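You operate a simulated robot arm through the tools that you are given. There is no shell and no other tool. Be economical: measure what you need, move in short steps, check, and stop when the job is done.

The job below is to be done with a simulated two-armed robot. You get a single attempt, and the scene is never put back.

Task
Unload the trolley: the pouch into the STOCK drawer, the torch on to the bench.
Fine: pass the pouch from one hand to the other on its way; shut the drawer; the box stays. Where these are worked on the way, their far stop is far enough and under half their travel is too little: stock drawer.
Where things are to end (x, y in the base frame): pouch within 0.06 m of [0.73, 0]; blue torch within 0.06 m of [0.74, -0.59].

It is judged by the outcome, as a careful person would: the job done as asked, and still so three seconds after it is handed in. It fails if anything else is knocked over, pushed out of place, dropped, spilled or broken.

Robot
Two 7-joint arms with two-finger parallel grippers on one trunk, on a base that drives. Base frame: it is fixed to the floor where the robot stands at the start and does not move with it; the origin is under the middle of the robot, x ahead of it, y to its left, z up. Lengths are in m, angles in degrees, forces in N, time in s.
The left shoulder is at the start at [0.06, 0.143, 0.891], the right one opposite. With the tool pointing down near the work surface each hand reaches from about 0.3 to 0.74 m from the robot's upright axis, wherever it stands, measured 20 degrees to its own side. Places, roughly: blue torch (5x5x14 cm) [0.7, -1.3, 0.8]; box marked to sort [1, -1.25, 0.75]; inside of the stock drawer [0.8, 0, 0.6]; pouch [0.75, -1, 0.75]; red torch (5x5x14 cm) [1, -0.8, 0.8]; stock drawer [0.7, 0, 0.7]; top of the bench [0.7, -0.3, 0.8]. Payload 1.57 kg a hand.
The tool frame of a hand sits at the grasp point between the pads (the TCP): z along the fingers, y along the line on which they close. The tips reach 0.03 m beyond it. The gripper opens to 0.11 m. The fingers are 0.024 m wide and 0.012 m thick; the gripper's body (0.048 by 0.112 m) begins 0.078 m behind the TCP.
Orientation is told as [roll, pitch, yaw] about the base's x, y, z axes, in that order, counted from this pose: with the fingers straight down and closing along the base's y, the tool's x points along the base's -x, its y along +y and its z along -z.

Tools
- The arms move only by the tool apply_moves. It takes "left_rows", "right_rows" or both (then of equal length, played together; a hand with none holds still); each is a list of rows, each an object of numbers (a shift or turn left out is 0, a gripper value left out holds the last): "tx", "ty", "tz": the shift along the tool's x, y, z in units of 300 mm (1.0 is 300 mm); "rx", "ry", "rz": the turn, a rotation vector about the tool's x, y, z in units of 90 degrees (1.0 is 90 degrees). In form: [{"tx": .., "ty": .., "tz": .., "rx": .., "ry": .., "rz": ..}, ...]. A call has 1 to 10 rows; each row is the pose to reach, as a shift and turn from the pose commanded when the call began, along the tool's axes at that moment. "left_grip" and "right_grip" are, for a hand that has rows, the gripper command, from -1 (shut) to 1 (fully open), values between in proportion, set as the call begins (left out, the last holds). A call with a number of a shift or a turn outside -1 to 1 is refused whole. A row lasts 0.2 s, in which the tool goes at most 0.05 m and 8.6 degrees; a call with a longer step from one row to the next is refused whole, and so is a gripper value outside its range. A pose out of reach is approached as far as the arm can. The call stops where the force on the tool passes 40 N (or 10 N more than at its start, if that is more) or the arm is blocked; 0.2 s more then pass. Each finger travels about 0.045 m/s and halts on what it meets, pressing with about 41 N; the grip force reading is that of the motor and also rises with nothing between the fingers. The clock runs only during rows and for 0.2 s after the last one: add rows that repeat a pose to give the fingers time. It gives the time, the measured TCP pose, the force on the tool (base axes), the opening and the grip force at its end, in the units of the frame above (readings bear some noise), with the torque about the TCP (base axes, N m) and any sound that the robot's microphone picked up.
- Cameras (640 x 400 px; columns grow to the right, rows downward): "scene" is now at [0.0347, -0.018, 1.4893]; the picture's right is [-0.26, -0.97, 0.00], its down [-0.83, 0.22, -0.51] and it looks along [0.49, -0.13, -0.86] (base axes); focal length 289 px, centre (320, 200). "left" rides on the left gripper at [0.07, -0.016, -0.141] in its tool frame; the picture's right is [0.23, 0.97, 0.00], its down [-0.86, 0.20, -0.48] and it looks along [-0.47, 0.11, 0.88] (tool axes); focal length 222 px, centre (320, 200). "right" rides on the right gripper at [0.07, 0.016, -0.141] in its tool frame; the picture's right is [-0.23, 0.97, 0.00], its down [-0.86, -0.20, -0.48] and it looks along [-0.47, -0.11, 0.88] (tool axes); focal length 222 px, centre (320, 200). There is no depth. A picture from a camera that has moved, and an enlarged one, comes with that camera's place and axes in the base frame and with its lens.
- snapshot(camera): a new picture of that camera. It takes no simulated time.
- move_column(by): slides the trunk up (or, below 0, down) by that many m; the arms and the scene camera ride with it, the base frame stays. It gives what a move gives, with no picture.
- roll_base(legs): drives the robot by 1 to 6 legs, each [ahead, left, turn to the left] in m, m and degrees, along the robot's own axes; the way and the turn of a leg run together, so that a leg with both is an arc; at most 1.5 m and 180 degrees a leg. The arms and the cameras ride along, it lands a little off, and it stops where it bumps. It gives what a move gives.
- head_to(pan, tilt): turns the head with the scene camera to pan (to the left, within 86 degrees either way) and tilt (down, from -29 to 69), counted from straight ahead of the robot. It gives what a move gives.
- inspect(camera, box): a new picture of the part [left, top, right, bottom] of that camera's present view, enlarged. It takes no simulated time.
- close_job(): hands the job in; it is judged then, once.

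Work in short steps. Places have to be worked out from the pictures, the camera data and where the tool is seen: move nearer, look again, correct. Check each grasp and each placing, and mend what went wrong. You have 120 turns and 88 pictures in all, those below and enlarged ones among them. Open the grippers and draw the arms clear of the work before you hand the job in, unless the task says otherwise; then end with one line.

The tools are called as a command line: name --argument value ..., lists and objects as JSON in quotes. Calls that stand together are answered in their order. apply_moves: Moves the arms, as the interface text tells. Its arguments: {"type":"object","properties":{"left_rows":{"type":"array","items":{"type":"object","properties":{"tx":{"type":"number"},"ty":{"type":"number"},"tz":{"type":"number"},"rx":{"type":"number"},"ry":{"type":"number"},"rz":{"type":"number"}}}},"left_grip":{"type":"number"},"right_rows":{"type":"array","items":{"type":"object","properties":{"tx":{"type":"number"},"ty":{"type":"number"},"tz":{"type":"number"},"rx":{"type":"number"},"ry":{"type":"number"},"rz":{"type":"number"}}}},"right_grip":{"type":"number"}},"required":[]} The other tools are called the same way: move_column (by) slides the trunk up or down; roll_base (legs) drives the base; head_to (pan, tilt) turns the head that bears the scene camera; snapshot (camera) takes a picture; inspect (camera, box) takes an enlarged picture of a part of a camera's view; close_job () hands the job in.

At the start:

```text
time_s: 0.0
left_tcp_pos: [0.461, 0.0221, 1.068]
left_tool_rot: [0.0, 0.0, -0.1]
left_ft_force: [-0.3, 0.1, 0.4]
left_wrist_torque: [-0.01, -0.07, 0.0]
left_gripper_width: 0.1101
left_grip_force: 0.0
right_tcp_pos: [0.4088, -0.3147, 1.0414]
right_tool_rot: [-0.1, 0.0, 0.0]
right_ft_force: [-0.2, -0.3, 0.6]
right_wrist_torque: [0.01, 0.02, -0.03]
right_gripper_width: 0.11
right_grip_force: 0.1
trunk travel left (down, up): [-0.489, 0.101]
robot x, y, heading: [0.0026, -0.002, -0.1]
head pan, tilt: [-14.9, 59.3]
```

scene: 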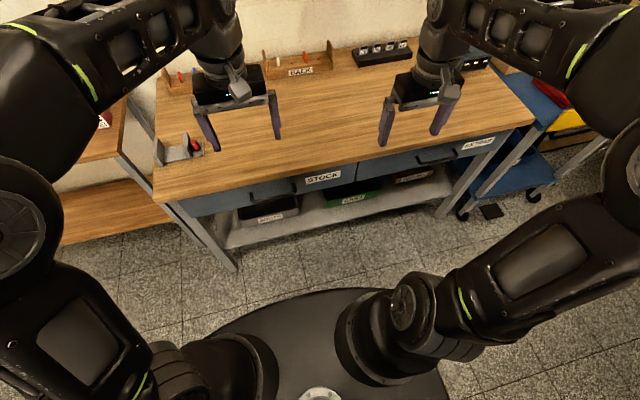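
right: 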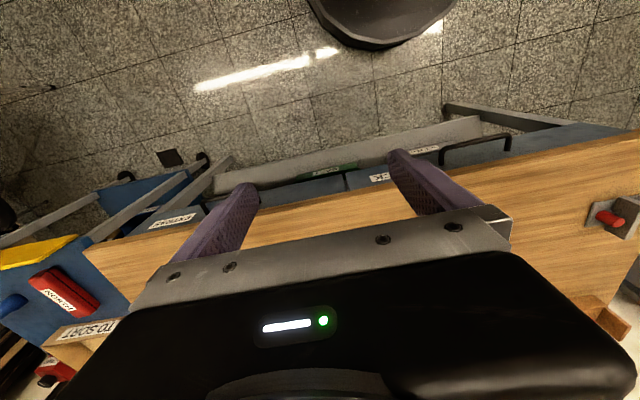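
left: 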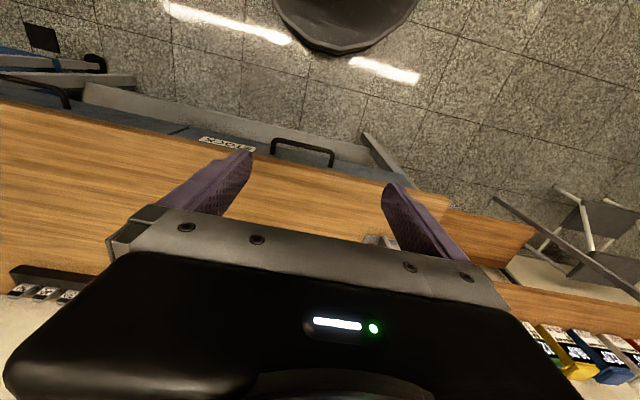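

I start by looking toward the trolley on the right and the drawer in front.

head_to --pan -55 --tilt 35

snapshot --camera "scene"

```text
time_s: 1.1
left_tcp_pos: [0.4617, 0.0203, 1.0688]
left_tool_rot: [0.1, 0.0, 0.0]
left_ft_force: [0.2, 0.6, -0.1]
left_wrist_torque: [-0.02, 0.0, 0.0]
left_gripper_width: 0.11
left_grip_force: 0.1
right_tcp_pos: [0.4084, -0.315, 1.0424]
right_tool_rot: [0.0, -0.1, 0.1]
right_ft_force: [-0.2, -0.6, 0.6]
right_wrist_torque: [-0.02, -0.01, 0.02]
right_gripper_width: 0.1102
right_grip_force: 0.1
trunk travel left (down, up): [-0.489, 0.101]
robot x, y, heading: [-0.0014, -0.0003, -0.1]
head pan, tilt: [-55.0, 35.0]
```

```text
84 pictures are left
camera scene: at [0.0201, -0.0728, 1.5227], right [-0.82, -0.57, 0.0], down [-0.33, 0.47, -0.82], along [0.47, -0.67, -0.57], focal length 289 px, centre (320, 200)
```

scene: 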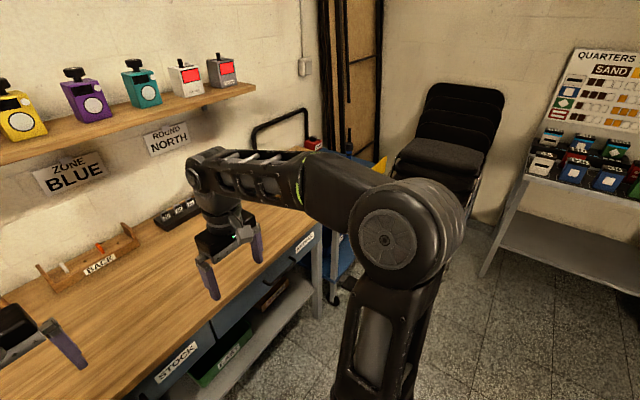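

The right arm hides the trolley. I drive sideways to the right in front of it, then look again.

roll_base --legs '[[0, -0.7, 0]]'

head_to --pan -25 --tilt 45

snapshot --camera "scene"

snapshot --camera "right"

```text
time_s: 5.0
left_tcp_pos: [0.4578, -0.6932, 1.0686]
left_tool_rot: [0.1, -0.1, -0.7]
left_ft_force: [-0.3, 0.7, -0.1]
left_wrist_torque: [0.01, 0.0, -0.02]
left_gripper_width: 0.1101
left_grip_force: 0.0
right_tcp_pos: [0.4016, -1.029, 1.0418]
right_tool_rot: [0.0, 0.0, -0.5]
right_ft_force: [-0.8, 0.1, -0.3]
right_wrist_torque: [0.04, 0.0, 0.01]
right_gripper_width: 0.11
right_grip_force: 0.0
trunk travel left (down, up): [-0.489, 0.101]
robot x, y, heading: [0.0006, -0.709, -0.8]
head pan, tilt: [-55.0, 35.0]
```

```text
time_s: 5.9
left_tcp_pos: [0.4572, -0.6933, 1.0691]
left_tool_rot: [0.0, -0.1, -0.6]
left_ft_force: [0.5, -0.2, 0.1]
left_wrist_torque: [0.03, 0.02, -0.01]
left_gripper_width: 0.11
left_grip_force: 0.0
right_tcp_pos: [0.4018, -1.0279, 1.0428]
right_tool_rot: [0.0, 0.1, -0.5]
right_ft_force: [-0.4, -0.1, -0.1]
right_wrist_torque: [0.0, 0.02, -0.03]
right_gripper_width: 0.11
right_grip_force: 0.2
trunk travel left (down, up): [-0.489, 0.101]
robot x, y, heading: [-0.003, -0.71, -0.7]
head pan, tilt: [-25.0, 45.0]
```

```text
83 pictures are left
camera scene: at [0.0392, -0.7452, 1.508], right [-0.43, -0.9, 0.0], down [-0.64, 0.31, -0.71], along [0.64, -0.31, -0.71], focal length 289 px, centre (320, 200)
```

scene: 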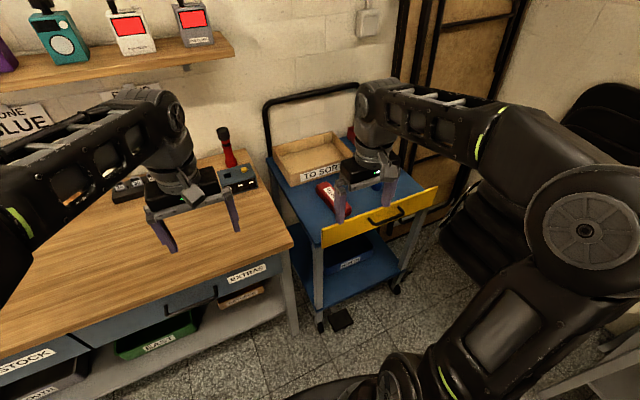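

```text
82 pictures are left
camera right: at [0.3325, -1.0101, 1.183], right [0.24, 0.97, 0.0], down [0.85, -0.21, 0.48], along [0.46, -0.11, -0.88], focal length 222 px, centre (320, 200)
```

right: 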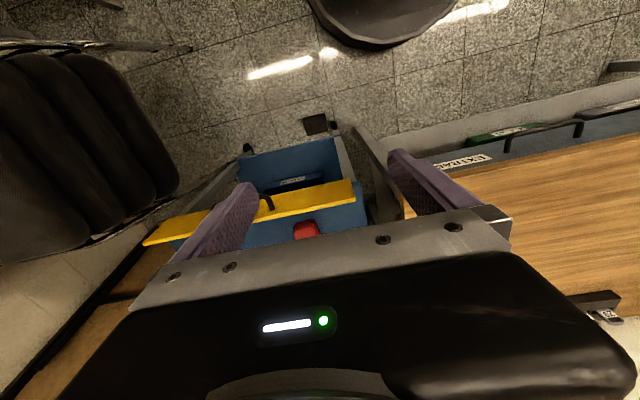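

The trolley holds the box, the red pouch and probably the blue torch behind the gripper. Before I go further right I check the chairs' clearance.

head_to --pan -75 --tilt 50

snapshot --camera "scene"

```text
time_s: 7.1
left_tcp_pos: [0.4583, -0.6928, 1.068]
left_tool_rot: [-0.1, 0.0, -0.7]
left_ft_force: [-0.2, -0.6, -0.5]
left_wrist_torque: [0.02, 0.02, -0.03]
left_gripper_width: 0.11
left_grip_force: 0.0
right_tcp_pos: [0.4026, -1.0282, 1.0417]
right_tool_rot: [0.0, 0.1, -0.5]
right_ft_force: [0.6, -0.6, -0.8]
right_wrist_torque: [0.0, -0.01, -0.02]
right_gripper_width: 0.1099
right_grip_force: 0.1
trunk travel left (down, up): [-0.489, 0.101]
robot x, y, heading: [-0.004, -0.7092, -0.5]
head pan, tilt: [-75.0, 50.0]
```

```text
81 pictures are left
camera scene: at [-0.0149, -0.7846, 1.501], right [-0.97, -0.25, 0.0], down [-0.19, 0.74, -0.64], along [0.16, -0.62, -0.77], focal length 289 px, centre (320, 200)
```

scene: 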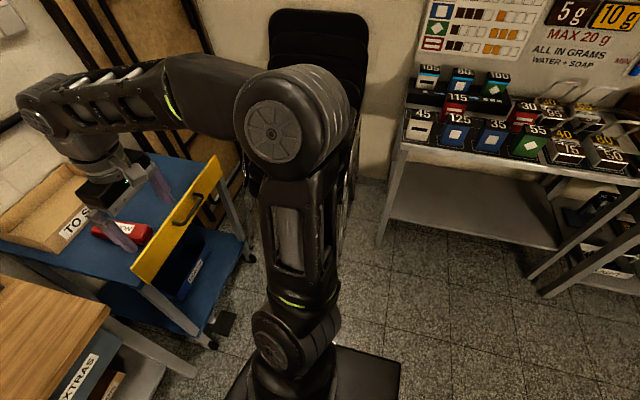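

There is room to the right (shelf at y < -1.75). I drive 0.25 m further right and look at the trolley.

roll_base --legs '[[0, -0.25, 0]]'

head_to --pan -5 --tilt 45

snapshot --camera "scene"

```text
time_s: 8.9
left_tcp_pos: [0.4552, -0.9443, 1.0688]
left_tool_rot: [0.0, -0.2, -0.7]
left_ft_force: [-0.1, 0.1, -0.4]
left_wrist_torque: [0.03, 0.0, -0.02]
left_gripper_width: 0.11
left_grip_force: 0.2
right_tcp_pos: [0.3981, -1.2804, 1.0412]
right_tool_rot: [0.0, 0.0, -0.7]
right_ft_force: [0.2, 0.6, -0.4]
right_wrist_torque: [0.04, 0.0, 0.0]
right_gripper_width: 0.11
right_grip_force: 0.0
trunk travel left (down, up): [-0.489, 0.101]
robot x, y, heading: [-0.0079, -0.9604, -0.7]
head pan, tilt: [-75.0, 50.0]
```

```text
time_s: 10.3
left_tcp_pos: [0.4557, -0.9442, 1.068]
left_tool_rot: [0.0, -0.1, -0.7]
left_ft_force: [0.0, 0.1, -0.1]
left_wrist_torque: [0.01, 0.0, 0.0]
left_gripper_width: 0.11
left_grip_force: 0.1
right_tcp_pos: [0.3987, -1.2787, 1.0415]
right_tool_rot: [0.0, -0.1, -0.8]
right_ft_force: [0.2, 0.1, 0.7]
right_wrist_torque: [-0.03, -0.04, 0.0]
right_gripper_width: 0.1098
right_grip_force: 0.2
trunk travel left (down, up): [-0.489, 0.101]
robot x, y, heading: [-0.009, -0.9598, -0.6]
head pan, tilt: [-5.0, 45.0]
```

```text
80 pictures are left
camera scene: at [0.0439, -0.968, 1.5079], right [-0.1, -0.99, 0.0], down [-0.7, 0.07, -0.71], along [0.7, -0.07, -0.71], focal length 289 px, centre (320, 200)
```

scene: 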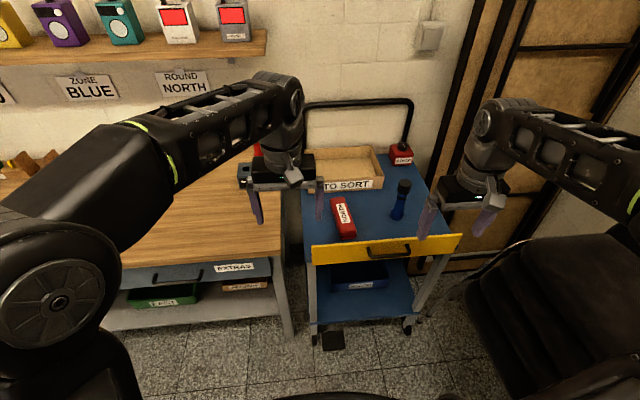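

I see box, red pouch and the upright blue torch on the trolley. I zoom in on them.

inspect --camera "scene" --box '[290, 130, 470, 270]'

snapshot --camera "right"

snapshot --camera "left"

```text
2.86 times, centred on (380, 200) of scene
camera zoom: at [0.0439, -0.968, 1.5079], right [-0.1, -0.99, 0.0], down [-0.7, 0.07, -0.71], along [0.7, -0.07, -0.71], focal length 824 px, centre (149, 200)
```

zoom: 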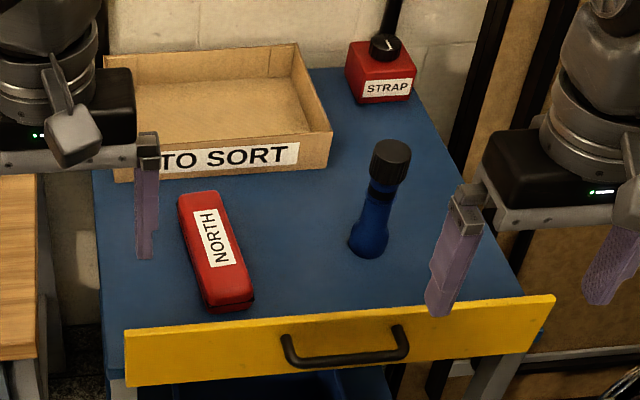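

```text
78 pictures are left
camera right: at [0.3289, -1.2608, 1.183], right [0.24, 0.97, 0.0], down [0.85, -0.21, 0.48], along [0.46, -0.11, -0.88], focal length 222 px, centre (320, 200)
```

right: 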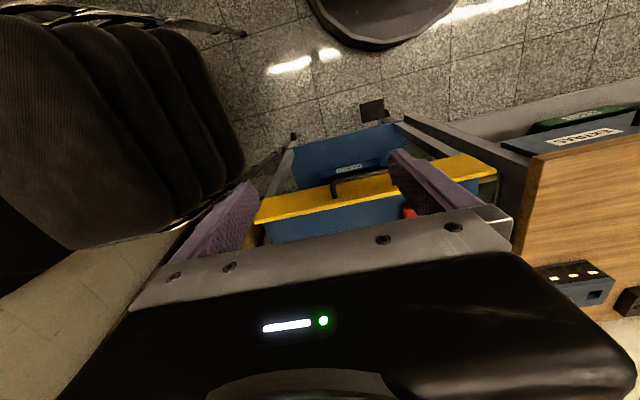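

```text
77 pictures are left
camera left: at [0.3839, -0.9595, 1.2103], right [-0.21, 0.98, 0.0], down [0.86, 0.19, 0.48], along [0.47, 0.1, -0.88], focal length 222 px, centre (320, 200)
```

left: 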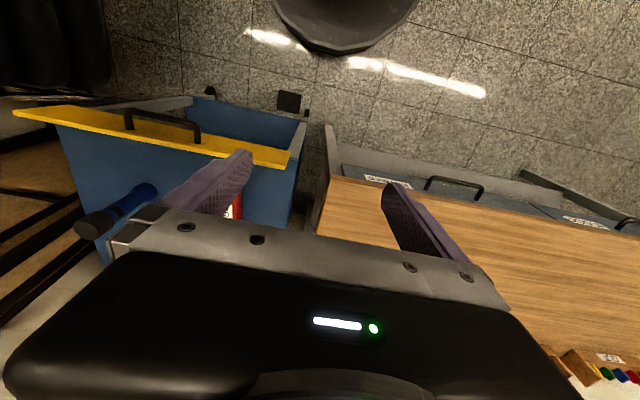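

By two-camera triangulation the torch base is near (0.714, -1.32, 0.717), and the pouch is centred near (0.70, -1.11), about 0.17 long along x and 0.05 wide. I drive a bit nearer so both are in reach.

roll_base --legs '[[0.11, -0.06, 0.6]]'

snapshot --camera "scene"

snapshot --camera "left"

```text
time_s: 11.6
left_tcp_pos: [0.5631, -1.0, 1.0679]
left_tool_rot: [0.1, 0.0, -0.3]
left_ft_force: [0.8, -0.3, -0.2]
left_wrist_torque: [0.0, 0.0, 0.01]
left_gripper_width: 0.11
left_grip_force: 0.2
right_tcp_pos: [0.5106, -1.3353, 1.0407]
right_tool_rot: [0.0, 0.1, -0.2]
right_ft_force: [0.0, -1.2, -0.8]
right_wrist_torque: [0.01, 0.06, -0.02]
right_gripper_width: 0.1102
right_grip_force: 0.0
trunk travel left (down, up): [-0.489, 0.101]
robot x, y, heading: [0.1014, -1.0198, -0.3]
head pan, tilt: [-5.0, 45.0]
```

```text
76 pictures are left
camera scene: at [0.1544, -1.0279, 1.5079], right [-0.09, -1.0, 0.0], down [-0.7, 0.07, -0.71], along [0.7, -0.06, -0.71], focal length 289 px, centre (320, 200)
```

scene: 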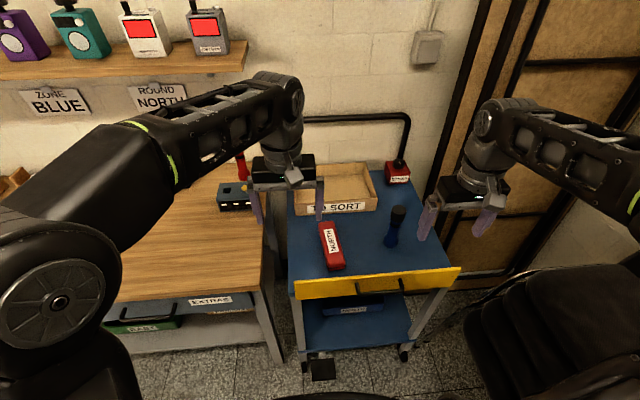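

```text
75 pictures are left
camera left: at [0.494, -1.0165, 1.2098], right [-0.22, 0.97, 0.0], down [0.86, 0.2, 0.48], along [0.47, 0.11, -0.88], focal length 222 px, centre (320, 200)
```

left: 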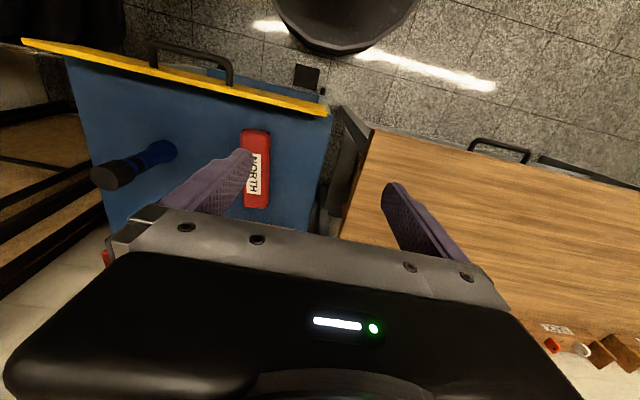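

The pouch is centred near (0.698, -1.108), top at z≈0.76, with its axis about 6° from x. I move the left hand clear to the left and bring the right hand over the near end of the pouch, tilted 20° with the fingers forward for the later handover.

apply_moves --left_rows '[{"ty": 0.14}, {"ty": 0.28}, {"ty": 0.42}, {"ty": 0.56}, {"ty": 0.7}, {"ty": 0.83}, {"ty": 0.83}, {"ty": 0.83}]' --right_rows '[{}, {}, {"tx": -0.08, "ty": 0.13, "tz": 0.03, "ry": -0.04, "rz": -0.01}, {"tx": -0.16, "ty": 0.26, "tz": 0.08, "ry": -0.08, "rz": -0.02}, {"tx": -0.24, "ty": 0.39, "tz": 0.14, "ry": -0.12, "rz": -0.035}, {"tx": -0.32, "ty": 0.52, "tz": 0.2, "ry": -0.16, "rz": -0.05}, {"tx": -0.4, "ty": 0.64, "tz": 0.27, "ry": -0.2, "rz": -0.06}, {"tx": -0.447, "ty": 0.737, "tz": 0.333, "ry": -0.222, "rz": -0.067}]'

snapshot --camera "right"

snapshot --camera "scene"

```text
time_s: 13.4
left_tcp_pos: [0.5643, -0.7503, 1.0663]
left_tool_rot: [-0.1, 0.0, -0.2]
left_ft_force: [0.7, -0.1, -0.9]
left_wrist_torque: [-0.05, 0.01, 0.03]
left_gripper_width: 0.1098
left_grip_force: 0.1
right_tcp_pos: [0.6449, -1.1138, 0.9405]
right_tool_rot: [-1.1, -19.9, 6.2]
right_ft_force: [-0.3, 0.6, 0.2]
right_wrist_torque: [-0.02, 0.01, -0.01]
right_gripper_width: 0.1099
right_grip_force: 0.1
trunk travel left (down, up): [-0.489, 0.101]
robot x, y, heading: [0.098, -1.024, -0.3]
head pan, tilt: [-5.0, 45.0]
```

```text
74 pictures are left
camera right: at [0.53, -1.1052, 1.0491], right [0.12, 0.99, 0.06], down [0.66, -0.12, 0.74], along [0.75, -0.05, -0.66], focal length 222 px, centre (320, 200)
```

right: 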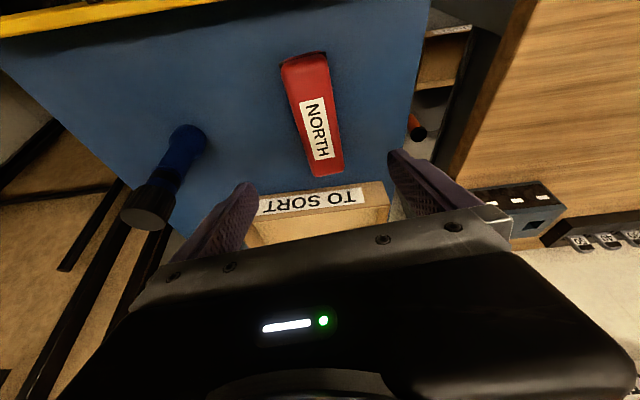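

```text
73 pictures are left
camera scene: at [0.1533, -1.0263, 1.5079], right [-0.09, -1.0, 0.0], down [-0.7, 0.06, -0.71], along [0.7, -0.07, -0.71], focal length 289 px, centre (320, 200)
```

scene: 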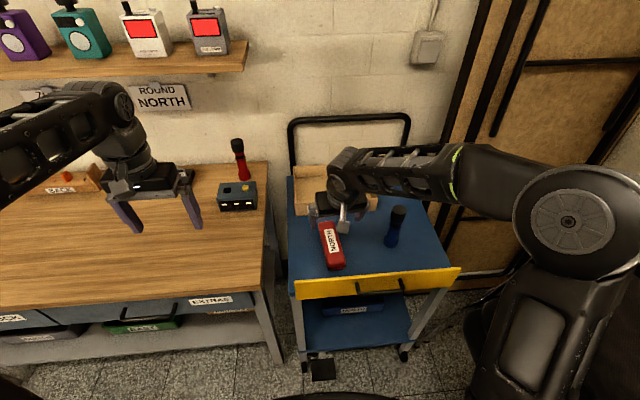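

All three views agree: the pouch's near end is at x 0.613, the far end at 0.787, y≈-1.115 at the grasp. I go down to TCP z≈0.757 with the gripper open.

apply_moves --right_rows '[{"tx": 0.052, "tz": 0.143}, {"tx": 0.104, "tz": 0.286}, {"tx": 0.157, "tz": 0.43, "ty": 0.002}, {"tx": 0.209, "tz": 0.573, "ty": 0.004}, {"tx": 0.209, "tz": 0.573, "ty": 0.004}]'

snapshot --camera "right"

```text
time_s: 14.4
left_tcp_pos: [0.5629, -0.7515, 1.0675]
left_tool_rot: [0.1, 0.0, -0.3]
left_ft_force: [0.4, -0.2, -0.6]
left_wrist_torque: [0.01, 0.04, 0.0]
left_gripper_width: 0.1101
left_grip_force: 0.0
right_tcp_pos: [0.6422, -1.1115, 0.7731]
right_tool_rot: [-0.7, -20.4, 6.3]
right_ft_force: [-19.3, -2.5, 25.3]
right_wrist_torque: [1.31, 0.79, 1.01]
right_gripper_width: 0.1088
right_grip_force: 0.1
trunk travel left (down, up): [-0.489, 0.101]
robot x, y, heading: [0.1034, -1.0204, -0.3]
head pan, tilt: [-5.0, 45.0]
stopped in row 5 (right hand): the force on the tool passed its limit (the readings are from after the stop); the commanded pose is now the measured one
```

```text
72 pictures are left
camera right: at [0.5266, -1.1055, 0.8806], right [0.11, 0.99, 0.07], down [0.65, -0.12, 0.75], along [0.75, -0.04, -0.66], focal length 222 px, centre (320, 200)
```

right: 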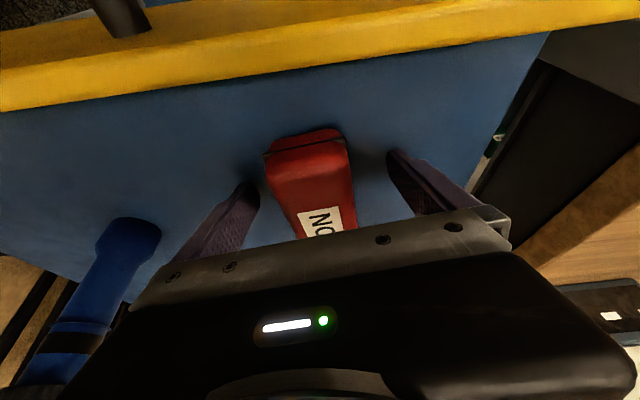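

The tips touched the trolley top (surface ≈ 0.738), and the pouch is centred between the fingers. I raise 5 mm and close.

apply_moves --right_rows '[{"tx": -0.006, "tz": -0.016}, {"tx": -0.006, "tz": -0.016}]'

apply_moves --right_rows '[{}, {}, {}, {}, {}, {}]' --right_grip -1

```text
time_s: 15.0
left_tcp_pos: [0.5641, -0.7504, 1.0657]
left_tool_rot: [0.0, 0.1, -0.4]
left_ft_force: [-0.1, -0.2, -0.4]
left_wrist_torque: [0.01, -0.02, -0.05]
left_gripper_width: 0.1101
left_grip_force: 0.1
right_tcp_pos: [0.6447, -1.1128, 0.7744]
right_tool_rot: [-0.7, -20.3, 6.1]
right_ft_force: [-0.9, -0.3, -0.4]
right_wrist_torque: [-0.02, 0.0, 0.02]
right_gripper_width: 0.1099
right_grip_force: 0.1
trunk travel left (down, up): [-0.489, 0.101]
robot x, y, heading: [0.1013, -1.0165, -0.3]
head pan, tilt: [-5.0, 45.0]
```

```text
time_s: 16.4
left_tcp_pos: [0.5642, -0.7522, 1.0666]
left_tool_rot: [0.0, -0.1, -0.3]
left_ft_force: [0.7, -0.1, 0.9]
left_wrist_torque: [-0.02, -0.02, 0.01]
left_gripper_width: 0.1103
left_grip_force: 0.0
right_tcp_pos: [0.6443, -1.1143, 0.776]
right_tool_rot: [-0.8, -20.3, 6.0]
right_ft_force: [0.6, -0.3, 0.5]
right_wrist_torque: [0.07, -0.04, -0.07]
right_gripper_width: 0.0552
right_grip_force: 39.9
trunk travel left (down, up): [-0.489, 0.101]
robot x, y, heading: [0.1038, -1.0213, -0.6]
head pan, tilt: [-5.0, 45.0]
```

Grip is 0.055 wide at 40 N. I lift straight up by 0.25 m.

apply_moves --right_rows '[{"tx": -0.047, "tz": -0.13}, {"tx": -0.095, "tz": -0.26}, {"tx": -0.143, "tz": -0.39}, {"tx": -0.19, "tz": -0.52}, {"tx": -0.238, "tz": -0.65}, {"tx": -0.285, "tz": -0.783}]'

snapshot --camera "right"

snapshot --camera "scene"

```text
time_s: 17.8
left_tcp_pos: [0.5631, -0.7513, 1.0652]
left_tool_rot: [0.0, 0.1, -0.2]
left_ft_force: [-0.7, 0.3, -0.7]
left_wrist_torque: [0.0, -0.02, -0.01]
left_gripper_width: 0.1099
left_grip_force: 0.1
right_tcp_pos: [0.6427, -1.1084, 1.0268]
right_tool_rot: [-0.8, -20.3, 6.2]
right_ft_force: [0.1, 0.2, -0.7]
right_wrist_torque: [-0.01, 0.09, -0.02]
right_gripper_width: 0.0546
right_grip_force: 40.8
trunk travel left (down, up): [-0.489, 0.101]
robot x, y, heading: [0.1038, -1.0183, -0.3]
head pan, tilt: [-5.0, 45.0]
```

```text
71 pictures are left
camera right: at [0.5268, -1.1019, 1.1344], right [0.11, 0.99, 0.07], down [0.65, -0.12, 0.75], along [0.75, -0.04, -0.66], focal length 222 px, centre (320, 200)
```

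right: 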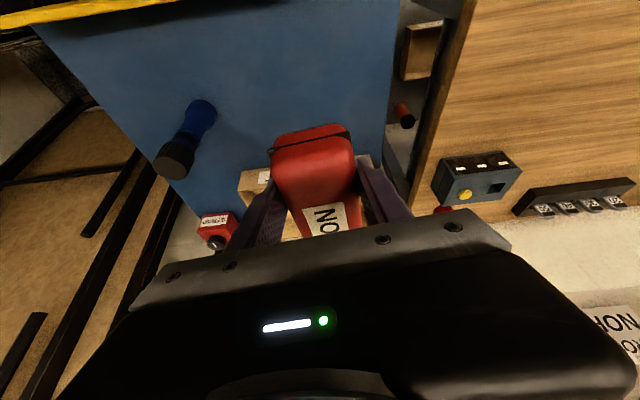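

```text
70 pictures are left
camera scene: at [0.1527, -1.0271, 1.5079], right [-0.09, -1.0, 0.0], down [-0.7, 0.07, -0.71], along [0.7, -0.07, -0.71], focal length 289 px, centre (320, 200)
```

scene: 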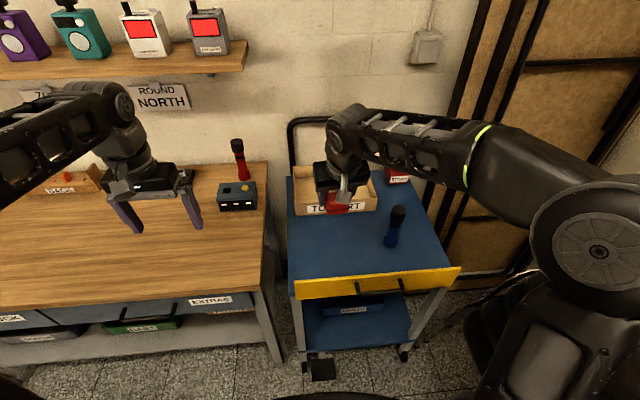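

The pouch is held firmly. Now I pull it back and yaw the right hand by 84° so the pouch's free end points to the left.

apply_moves --right_rows '[{"tx": 0.05, "tz": -0.018, "rx": -0.032, "rz": -0.088}, {"tx": 0.1, "tz": -0.037, "rx": -0.064, "rz": -0.175}, {"tx": 0.15, "tz": -0.055, "rx": -0.096, "rz": -0.263}, {"tx": 0.2, "tz": -0.073, "rx": -0.128, "rz": -0.351}, {"tx": 0.25, "tz": -0.091, "rx": -0.16, "rz": -0.439}, {"tx": 0.3, "tz": -0.11, "rx": -0.191, "rz": -0.526}, {"tx": 0.35, "tz": -0.128, "rx": -0.223, "rz": -0.614}, {"tx": 0.4, "tz": -0.146, "rx": -0.255, "rz": -0.702}, {"tx": 0.45, "tz": -0.165, "rx": -0.287, "rz": -0.789}, {"tx": 0.5, "tz": -0.183, "rx": -0.319, "rz": -0.877}]'

snapshot --camera "scene"

```text
time_s: 20.0
left_tcp_pos: [0.5636, -0.7509, 1.0662]
left_tool_rot: [-0.1, 0.1, -0.3]
left_ft_force: [0.6, 0.7, -0.6]
left_wrist_torque: [0.01, 0.01, 0.05]
left_gripper_width: 0.1103
left_grip_force: 0.1
right_tcp_pos: [0.4826, -1.1258, 1.0251]
right_tool_rot: [-0.4, -19.3, 90.1]
right_ft_force: [0.8, 0.5, -2.3]
right_wrist_torque: [-0.11, -0.02, -0.03]
right_gripper_width: 0.0545
right_grip_force: 41.1
trunk travel left (down, up): [-0.489, 0.101]
robot x, y, heading: [0.1035, -1.0173, -0.1]
head pan, tilt: [-5.0, 45.0]
```

```text
69 pictures are left
camera scene: at [0.1529, -1.0271, 1.5079], right [-0.09, -1.0, 0.0], down [-0.7, 0.07, -0.71], along [0.7, -0.07, -0.71], focal length 289 px, centre (320, 200)
```

scene: 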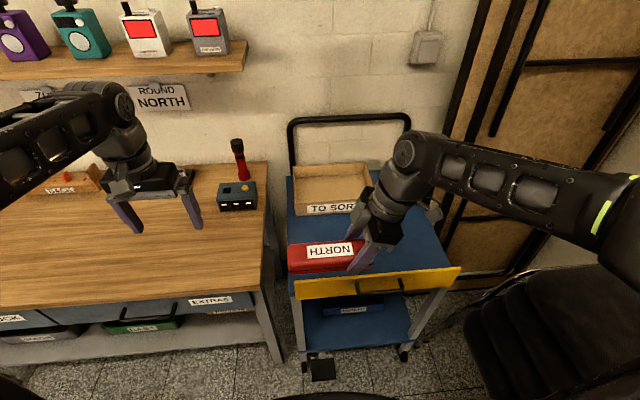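

Pouch free end is near y≈-1.0 and the right TCP is at y=-1.126. I bring the left hand around to yaw -90 with the mirrored tilt, staying above and left of the pouch.

apply_moves --left_rows '[{"tx": 0.02, "ty": -0.04, "tz": -0.06, "rx": 0.0157, "ry": -0.0157, "rz": 0.089}, {"tx": 0.04, "ty": -0.08, "tz": -0.12, "rx": 0.0314, "ry": -0.0314, "rz": 0.178}, {"tx": 0.06, "ty": -0.12, "tz": -0.18, "rx": 0.0471, "ry": -0.0471, "rz": 0.267}, {"tx": 0.08, "ty": -0.16, "tz": -0.24, "rx": 0.0628, "ry": -0.0628, "rz": 0.356}, {"tx": 0.1, "ty": -0.2, "tz": -0.3, "rx": 0.0785, "ry": -0.0785, "rz": 0.445}, {"tx": 0.12, "ty": -0.25, "tz": -0.347, "rx": 0.0942, "ry": -0.0942, "rz": 0.534}, {"tx": 0.14, "ty": -0.3, "tz": -0.347, "rx": 0.1099, "ry": -0.1099, "rz": 0.623}, {"tx": 0.16, "ty": -0.34, "tz": -0.347, "rx": 0.1256, "ry": -0.1256, "rz": 0.712}, {"tx": 0.18, "ty": -0.39, "tz": -0.347, "rx": 0.1413, "ry": -0.1413, "rz": 0.801}, {"tx": 0.21, "ty": -0.43, "tz": -0.347, "rx": 0.157, "ry": -0.157, "rz": 0.89}]'

snapshot --camera "scene"

```text
time_s: 22.2
left_tcp_pos: [0.4768, -0.8859, 1.1074]
left_tool_rot: [-2.3, -17.3, -75.4]
left_ft_force: [0.0, 0.1, -0.1]
left_wrist_torque: [0.01, 0.0, -0.01]
left_gripper_width: 0.1101
left_grip_force: 0.0
left hand out of reach, approached as far as the arm can: row 2, 3, 4, 5, 6, 7, 8, 9, 10
right_tcp_pos: [0.4846, -1.1268, 1.0262]
right_tool_rot: [-0.4, -19.3, 90.0]
right_ft_force: [-0.6, -0.9, -2.1]
right_wrist_torque: [-0.08, -0.01, 0.03]
right_gripper_width: 0.0546
right_grip_force: 41.5
trunk travel left (down, up): [-0.489, 0.101]
robot x, y, heading: [0.1014, -1.0211, -0.2]
head pan, tilt: [-5.0, 45.0]
```

```text
68 pictures are left
camera scene: at [0.1531, -1.0278, 1.5079], right [-0.09, -1.0, 0.0], down [-0.7, 0.07, -0.71], along [0.7, -0.06, -0.71], focal length 289 px, centre (320, 200)
```

scene: 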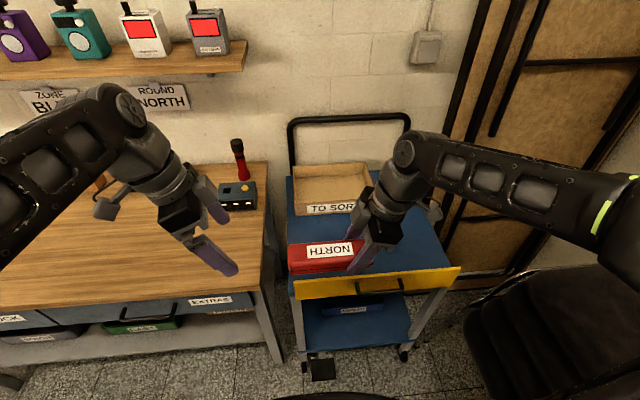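

The left hand stopped at its height limit (z≈1.107). I send a small move to see what its commanded pose is now: 0.03 m along its fingers.

apply_moves --left_rows '[{"tz": 0.1}, {"tz": 0.2}, {"tz": 0.2}]'

```text
time_s: 23.0
left_tcp_pos: [0.4773, -0.9015, 1.0503]
left_tool_rot: [-2.3, -17.2, -75.3]
left_ft_force: [-0.1, -0.7, 0.2]
left_wrist_torque: [0.03, 0.0, -0.02]
left_gripper_width: 0.1098
left_grip_force: 0.0
right_tcp_pos: [0.4838, -1.1278, 1.0249]
right_tool_rot: [-0.4, -19.3, 90.1]
right_ft_force: [-0.2, 0.1, -1.8]
right_wrist_torque: [-0.1, 0.0, 0.01]
right_gripper_width: 0.0545
right_grip_force: 40.7
trunk travel left (down, up): [-0.489, 0.101]
robot x, y, heading: [0.1025, -1.0196, -0.3]
head pan, tilt: [-5.0, 45.0]
```

Its commanded pose equals the reached one. I finish the rotation and bring it just left of the pouch's end at pouch height.

apply_moves --left_rows '[{"tx": -0.046, "ty": -0.007, "tz": 0.032, "rx": 0.008, "ry": -0.008, "rz": 0.055}, {"tx": -0.092, "ty": -0.013, "tz": 0.063, "rx": 0.015, "ry": -0.016, "rz": 0.11}, {"tx": -0.138, "ty": -0.02, "tz": 0.095, "rx": 0.023, "ry": -0.024, "rz": 0.165}, {"tx": -0.138, "ty": -0.02, "tz": 0.095, "rx": 0.023, "ry": -0.024, "rz": 0.165}]'

snapshot --camera "left"

```text
time_s: 24.0
left_tcp_pos: [0.4819, -0.95, 1.0381]
left_tool_rot: [0.7, -19.6, -90.9]
left_ft_force: [-0.9, 1.4, 0.4]
left_wrist_torque: [0.02, 0.02, 0.0]
left_gripper_width: 0.1102
left_grip_force: 0.1
right_tcp_pos: [0.4847, -1.1267, 1.0253]
right_tool_rot: [-0.5, -19.3, 90.1]
right_ft_force: [0.7, -0.1, -3.2]
right_wrist_torque: [-0.1, 0.04, 0.0]
right_gripper_width: 0.0548
right_grip_force: 41.0
trunk travel left (down, up): [-0.489, 0.101]
robot x, y, heading: [0.1036, -1.0172, -0.2]
head pan, tilt: [-5.0, 45.0]
```

```text
67 pictures are left
camera left: at [0.4654, -0.8366, 1.1479], right [0.98, 0.2, -0.07], down [0.18, -0.65, 0.74], along [0.11, -0.73, -0.67], focal length 222 px, centre (320, 200)
```

left: 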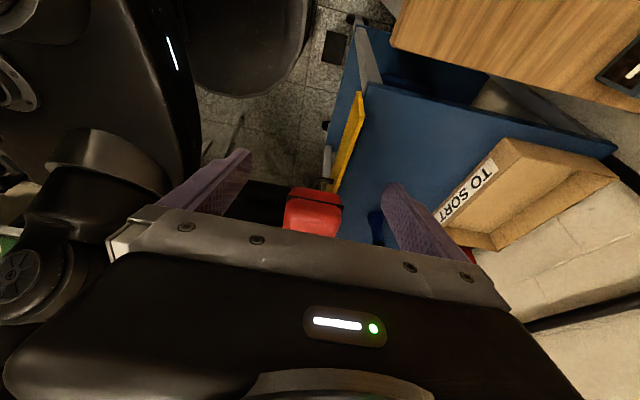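

The pouch end sits centred between the left fingers, about 4 cm away. I slide the left hand 9 cm onto the pouch.

apply_moves --left_rows '[{"tx": -0.09, "tz": 0.046, "ty": 0.002}, {"tx": -0.18, "tz": 0.091, "ty": 0.004}, {"tx": -0.27, "tz": 0.137, "ty": 0.007}, {"tx": -0.27, "tz": 0.137, "ty": 0.007}]'

snapshot --camera "left"

inspect --camera "scene" --box '[180, 120, 460, 300]'

```text
time_s: 25.0
left_tcp_pos: [0.4827, -1.0396, 1.0277]
left_tool_rot: [0.5, -19.7, -90.9]
left_ft_force: [0.0, 0.5, 0.1]
left_wrist_torque: [0.01, 0.0, 0.0]
left_gripper_width: 0.1101
left_grip_force: 0.1
right_tcp_pos: [0.4849, -1.1263, 1.0245]
right_tool_rot: [-0.4, -19.3, 90.0]
right_ft_force: [-0.1, 0.5, -2.3]
right_wrist_torque: [-0.12, 0.0, 0.01]
right_gripper_width: 0.0548
right_grip_force: 40.7
trunk travel left (down, up): [-0.489, 0.101]
robot x, y, heading: [0.1026, -1.0199, -0.3]
head pan, tilt: [-5.0, 45.0]
```

```text
66 pictures are left
camera left: at [0.4655, -0.9253, 1.1372], right [0.98, 0.2, -0.07], down [0.18, -0.65, 0.74], along [0.11, -0.73, -0.67], focal length 222 px, centre (320, 200)
```

left: 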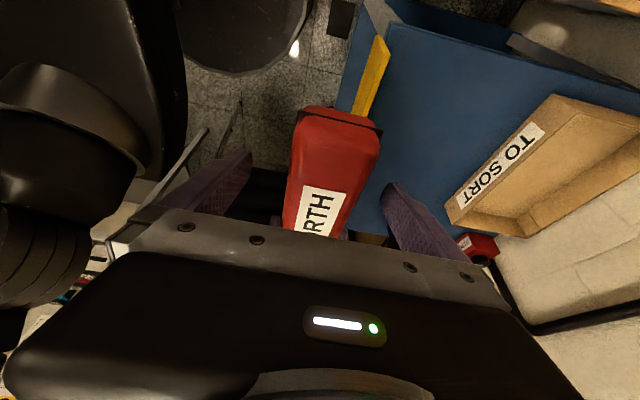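

```text
2.22 times, centred on (320, 210) of scene
camera zoom: at [0.1529, -1.0269, 1.5079], right [-0.09, -1.0, 0.0], down [-0.7, 0.07, -0.71], along [0.7, -0.07, -0.71], focal length 641 px, centre (320, 178)
```

zoom: 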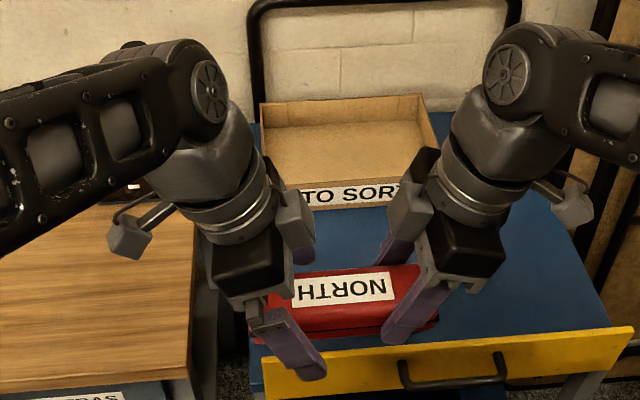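

Both hands straddle the pouch with a gap between them. I close the left gripper.

apply_moves --left_rows '[{}, {}, {}, {}, {}, {}, {}, {}]' --left_grip -1

```text
time_s: 26.8
left_tcp_pos: [0.4825, -1.0379, 1.0285]
left_tool_rot: [0.7, -19.5, -90.8]
left_ft_force: [21.2, -0.4, -6.3]
left_wrist_torque: [0.29, 0.04, 1.08]
left_gripper_width: 0.0548
left_grip_force: 40.9
right_tcp_pos: [0.4824, -1.1266, 1.024]
right_tool_rot: [-0.2, -19.3, 90.0]
right_ft_force: [-21.3, 0.6, 6.0]
right_wrist_torque: [0.27, -0.11, 0.77]
right_gripper_width: 0.0547
right_grip_force: 41.2
trunk travel left (down, up): [-0.489, 0.101]
robot x, y, heading: [0.1028, -1.0177, -0.2]
head pan, tilt: [-5.0, 45.0]
```

The left holds it (0.055 m, 41 N). Now I open the right gripper.

apply_moves --right_rows '[{}, {}, {}, {}, {}, {}]' --right_grip 1

snapshot --camera "right"

```text
time_s: 28.2
left_tcp_pos: [0.4811, -1.0388, 1.0274]
left_tool_rot: [0.5, -19.7, -91.0]
left_ft_force: [-0.1, 0.3, -0.4]
left_wrist_torque: [0.06, -0.02, 0.0]
left_gripper_width: 0.0546
left_grip_force: 40.7
right_tcp_pos: [0.4843, -1.1265, 1.0248]
right_tool_rot: [-0.4, -19.3, 89.9]
right_ft_force: [-0.8, 0.2, 0.8]
right_wrist_torque: [0.03, 0.01, 0.03]
right_gripper_width: 0.11
right_grip_force: 0.1
trunk travel left (down, up): [-0.489, 0.101]
robot x, y, heading: [0.1001, -1.0195, -0.2]
head pan, tilt: [-5.0, 45.0]
```

```text
64 pictures are left
camera right: at [0.4667, -1.2381, 1.1346], right [-0.97, 0.22, 0.07], down [0.2, 0.65, 0.74], along [0.12, 0.73, -0.67], focal length 222 px, centre (320, 200)
```

right: 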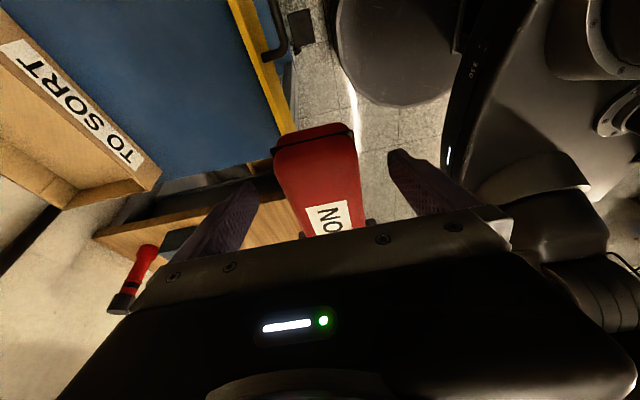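

Handover done. I slide the right hand off to the right and the left hand away to the left, with the pouch.

apply_moves --left_rows '[{}, {}, {"tx": 0.12, "tz": -0.043}, {"tx": 0.24, "tz": -0.086}, {"tx": 0.36, "tz": -0.129}, {"tx": 0.47, "tz": -0.171}]' --right_rows '[{"tx": 0.125, "tz": -0.046}, {"tx": 0.25, "tz": -0.092}, {"tx": 0.376, "tz": -0.137}, {"tx": 0.5, "tz": -0.182}, {"tx": 0.5, "tz": -0.182}, {"tx": 0.5, "tz": -0.182}]'

apply_moves --right_rows '[{"rx": 0.016, "ry": 0.016, "rz": 0.092}, {"rx": 0.032, "ry": 0.032, "rz": 0.183}, {"rx": 0.048, "ry": 0.048, "rz": 0.275}, {"rx": 0.064, "ry": 0.064, "rz": 0.366}, {"rx": 0.08, "ry": 0.08, "rz": 0.458}, {"rx": 0.097, "ry": 0.097, "rz": 0.549}, {"rx": 0.113, "ry": 0.113, "rz": 0.641}, {"rx": 0.129, "ry": 0.129, "rz": 0.732}, {"rx": 0.145, "ry": 0.145, "rz": 0.824}, {"rx": 0.16, "ry": 0.16, "rz": 0.91}]'

snapshot --camera "scene"

```text
time_s: 29.6
left_tcp_pos: [0.4814, -0.8896, 1.0264]
left_tool_rot: [0.6, -19.5, -90.9]
left_ft_force: [-0.3, -0.2, -0.7]
left_wrist_torque: [0.1, -0.04, -0.01]
left_gripper_width: 0.0548
left_grip_force: 41.5
right_tcp_pos: [0.4841, -1.2854, 1.0268]
right_tool_rot: [-0.4, -19.3, 90.0]
right_ft_force: [-0.4, -0.8, 1.0]
right_wrist_torque: [0.02, 0.01, 0.0]
right_gripper_width: 0.11
right_grip_force: 0.0
trunk travel left (down, up): [-0.489, 0.101]
robot x, y, heading: [0.1023, -1.0192, -0.3]
head pan, tilt: [-5.0, 45.0]
```

```text
time_s: 31.8
left_tcp_pos: [0.4807, -0.8907, 1.0269]
left_tool_rot: [0.6, -19.6, -90.9]
left_ft_force: [0.0, 0.0, -0.8]
left_wrist_torque: [0.08, 0.0, -0.03]
left_gripper_width: 0.0548
left_grip_force: 40.9
right_tcp_pos: [0.484, -1.286, 1.0275]
right_tool_rot: [0.4, -1.7, 6.9]
right_ft_force: [0.1, -0.6, 0.1]
right_wrist_torque: [0.0, -0.02, 0.03]
right_gripper_width: 0.1102
right_grip_force: 0.0
trunk travel left (down, up): [-0.489, 0.101]
robot x, y, heading: [0.1028, -1.0215, -0.4]
head pan, tilt: [-5.0, 45.0]
```

```text
63 pictures are left
camera scene: at [0.1532, -1.027, 1.5079], right [-0.09, -1.0, 0.0], down [-0.7, 0.07, -0.71], along [0.7, -0.07, -0.71], focal length 289 px, centre (320, 200)
```

scene: 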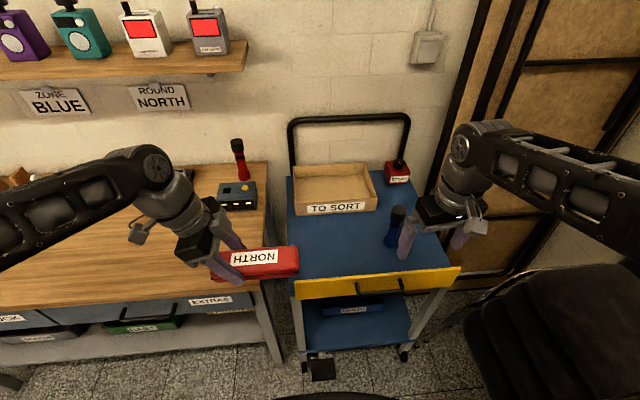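

The pouch is in the left hand and the way is free. The torch axis is now at about (0.705, -1.317) with its top near z 0.878; I bring the right hand above it.

apply_moves --right_rows '[{"tx": -0.143, "ty": -0.038, "tz": 0.024, "rz": 0.02, "ry": 0.004}, {"tx": -0.285, "ty": -0.076, "tz": 0.049, "rz": 0.04, "ry": 0.008}, {"tx": -0.428, "ty": -0.114, "tz": 0.073, "rz": 0.06, "ry": 0.012}, {"tx": -0.57, "ty": -0.152, "tz": 0.098, "rz": 0.077, "ry": 0.019}, {"tx": -0.713, "ty": -0.19, "tz": 0.122, "rz": 0.077, "ry": 0.019}, {"tx": -0.713, "ty": -0.19, "tz": 0.122, "rz": 0.077, "ry": 0.019}]'

snapshot --camera "right"

snapshot --camera "scene"

```text
time_s: 33.2
left_tcp_pos: [0.4818, -0.8903, 1.0271]
left_tool_rot: [0.6, -19.7, -90.9]
left_ft_force: [-0.3, 0.0, 0.1]
left_wrist_torque: [0.07, 0.0, 0.01]
left_gripper_width: 0.0546
left_grip_force: 40.7
right_tcp_pos: [0.7032, -1.3168, 0.9951]
right_tool_rot: [0.4, 0.0, 0.1]
right_ft_force: [0.4, 0.3, -0.4]
right_wrist_torque: [-0.02, -0.04, 0.0]
right_gripper_width: 0.1101
right_grip_force: 0.0
trunk travel left (down, up): [-0.489, 0.101]
robot x, y, heading: [0.104, -1.0197, -0.1]
head pan, tilt: [-5.0, 45.0]
```

```text
62 pictures are left
camera right: at [0.6346, -1.3002, 1.1365], right [0.23, 0.97, 0.01], down [0.86, -0.2, 0.47], along [0.46, -0.1, -0.88], focal length 222 px, centre (320, 200)
```

right: 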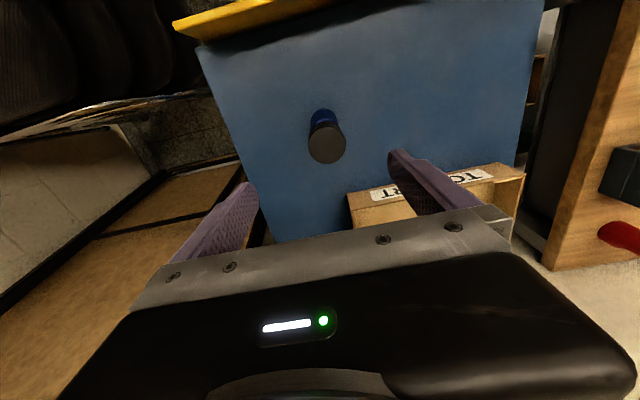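

```text
61 pictures are left
camera scene: at [0.1524, -1.0274, 1.508], right [-0.09, -1.0, 0.0], down [-0.7, 0.07, -0.71], along [0.7, -0.07, -0.71], focal length 289 px, centre (320, 200)
```

scene: 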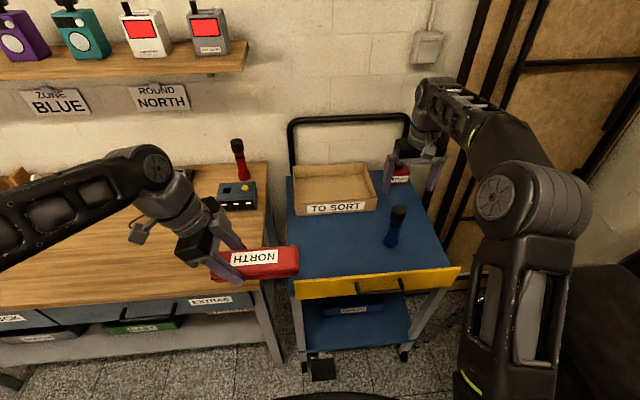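

The right camera puts the torch at about (0.70, -1.308). I correct by 8 mm and go down around it to TCP z≈0.833.

apply_moves --right_rows '[{"tx": 0.01, "ty": 0.027, "tz": 0.1}, {"tx": 0.01, "ty": 0.027, "tz": 0.25}, {"tx": 0.01, "ty": 0.027, "tz": 0.4}, {"tx": 0.01, "ty": 0.027, "tz": 0.54}, {"tx": 0.01, "ty": 0.027, "tz": 0.54}]'

snapshot --camera "right"

```text
time_s: 34.4
left_tcp_pos: [0.4817, -0.891, 1.0268]
left_tool_rot: [0.6, -19.6, -90.9]
left_ft_force: [-0.6, 0.5, 0.1]
left_wrist_torque: [0.1, -0.02, 0.0]
left_gripper_width: 0.0544
left_grip_force: 40.5
right_tcp_pos: [0.6999, -1.3081, 0.8336]
right_tool_rot: [0.6, 0.0, 0.0]
right_ft_force: [-1.4, 1.3, -0.7]
right_wrist_torque: [0.01, 0.01, 0.0]
right_gripper_width: 0.1101
right_grip_force: 0.1
trunk travel left (down, up): [-0.489, 0.101]
robot x, y, heading: [0.1019, -1.0168, -0.3]
head pan, tilt: [-5.0, 45.0]
```

```text
60 pictures are left
camera right: at [0.6303, -1.292, 0.9745], right [0.23, 0.97, 0.01], down [0.86, -0.2, 0.47], along [0.46, -0.1, -0.88], focal length 222 px, centre (320, 200)
```

right: 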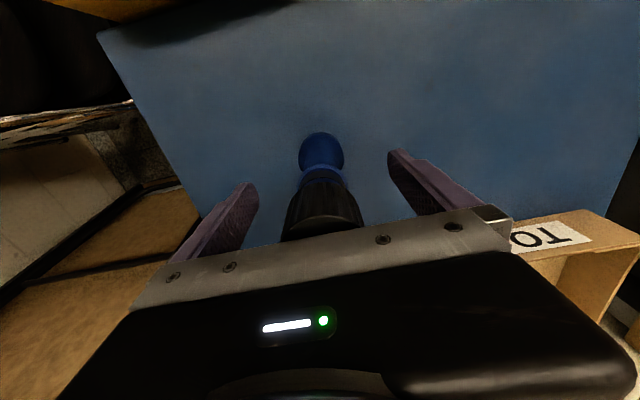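

The torch is centred between the fingers. I close on it.

apply_moves --right_rows '[{}, {}, {}, {}, {}, {}, {}]' --right_grip -1

snapshot --camera "right"

```text
time_s: 36.0
left_tcp_pos: [0.4817, -0.8905, 1.0268]
left_tool_rot: [0.6, -19.5, -91.0]
left_ft_force: [0.3, -0.4, -0.4]
left_wrist_torque: [0.08, 0.02, 0.0]
left_gripper_width: 0.0547
left_grip_force: 40.9
right_tcp_pos: [0.7005, -1.3081, 0.8349]
right_tool_rot: [0.5, 0.1, 0.1]
right_ft_force: [0.1, 0.7, -0.5]
right_wrist_torque: [0.03, 0.01, -0.04]
right_gripper_width: 0.0395
right_grip_force: 40.9
trunk travel left (down, up): [-0.489, 0.101]
robot x, y, heading: [0.1001, -1.0157, -0.3]
head pan, tilt: [-5.0, 45.0]
```

```text
59 pictures are left
camera right: at [0.6305, -1.2918, 0.9749], right [0.23, 0.97, 0.01], down [0.86, -0.2, 0.47], along [0.46, -0.1, -0.88], focal length 222 px, centre (320, 200)
```

right: 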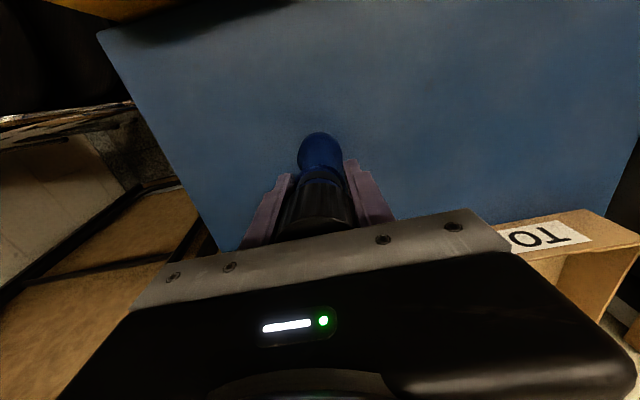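

Gripped at the neck (0.04 m). I lift 0.2 m and draw the hand back 0.15 m.

apply_moves --right_rows '[{"tz": -0.16}, {"tz": -0.32}, {"tz": -0.48}, {"tz": -0.6}, {"tz": -0.66, "tx": 0.12}, {"tz": -0.66, "tx": 0.28}, {"tz": -0.66, "tx": 0.42}, {"tz": -0.66, "tx": 0.5}, {"tz": -0.66, "tx": 0.5}]'

snapshot --camera "scene"

```text
time_s: 38.0
left_tcp_pos: [0.4813, -0.8901, 1.0262]
left_tool_rot: [0.5, -19.6, -90.9]
left_ft_force: [-1.2, -0.8, 0.1]
left_wrist_torque: [0.07, 0.02, -0.02]
left_gripper_width: 0.0545
left_grip_force: 41.4
right_tcp_pos: [0.5499, -1.3091, 1.0343]
right_tool_rot: [0.6, 0.1, 0.0]
right_ft_force: [0.0, 0.5, -1.6]
right_wrist_torque: [0.01, 0.02, 0.01]
right_gripper_width: 0.0393
right_grip_force: 41.2
right hand out of reach, approached as far as the arm can: row 4
trunk travel left (down, up): [-0.489, 0.101]
robot x, y, heading: [0.1031, -1.0176, -0.3]
head pan, tilt: [-5.0, 45.0]
```

```text
58 pictures are left
camera scene: at [0.1534, -1.027, 1.5079], right [-0.09, -1.0, 0.0], down [-0.7, 0.07, -0.71], along [0.7, -0.07, -0.71], focal length 289 px, centre (320, 200)
```

scene: 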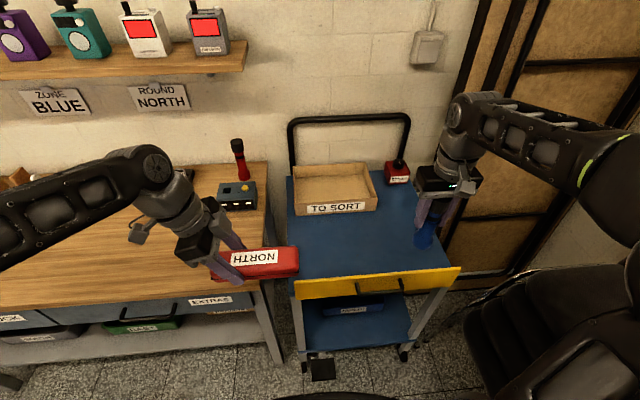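

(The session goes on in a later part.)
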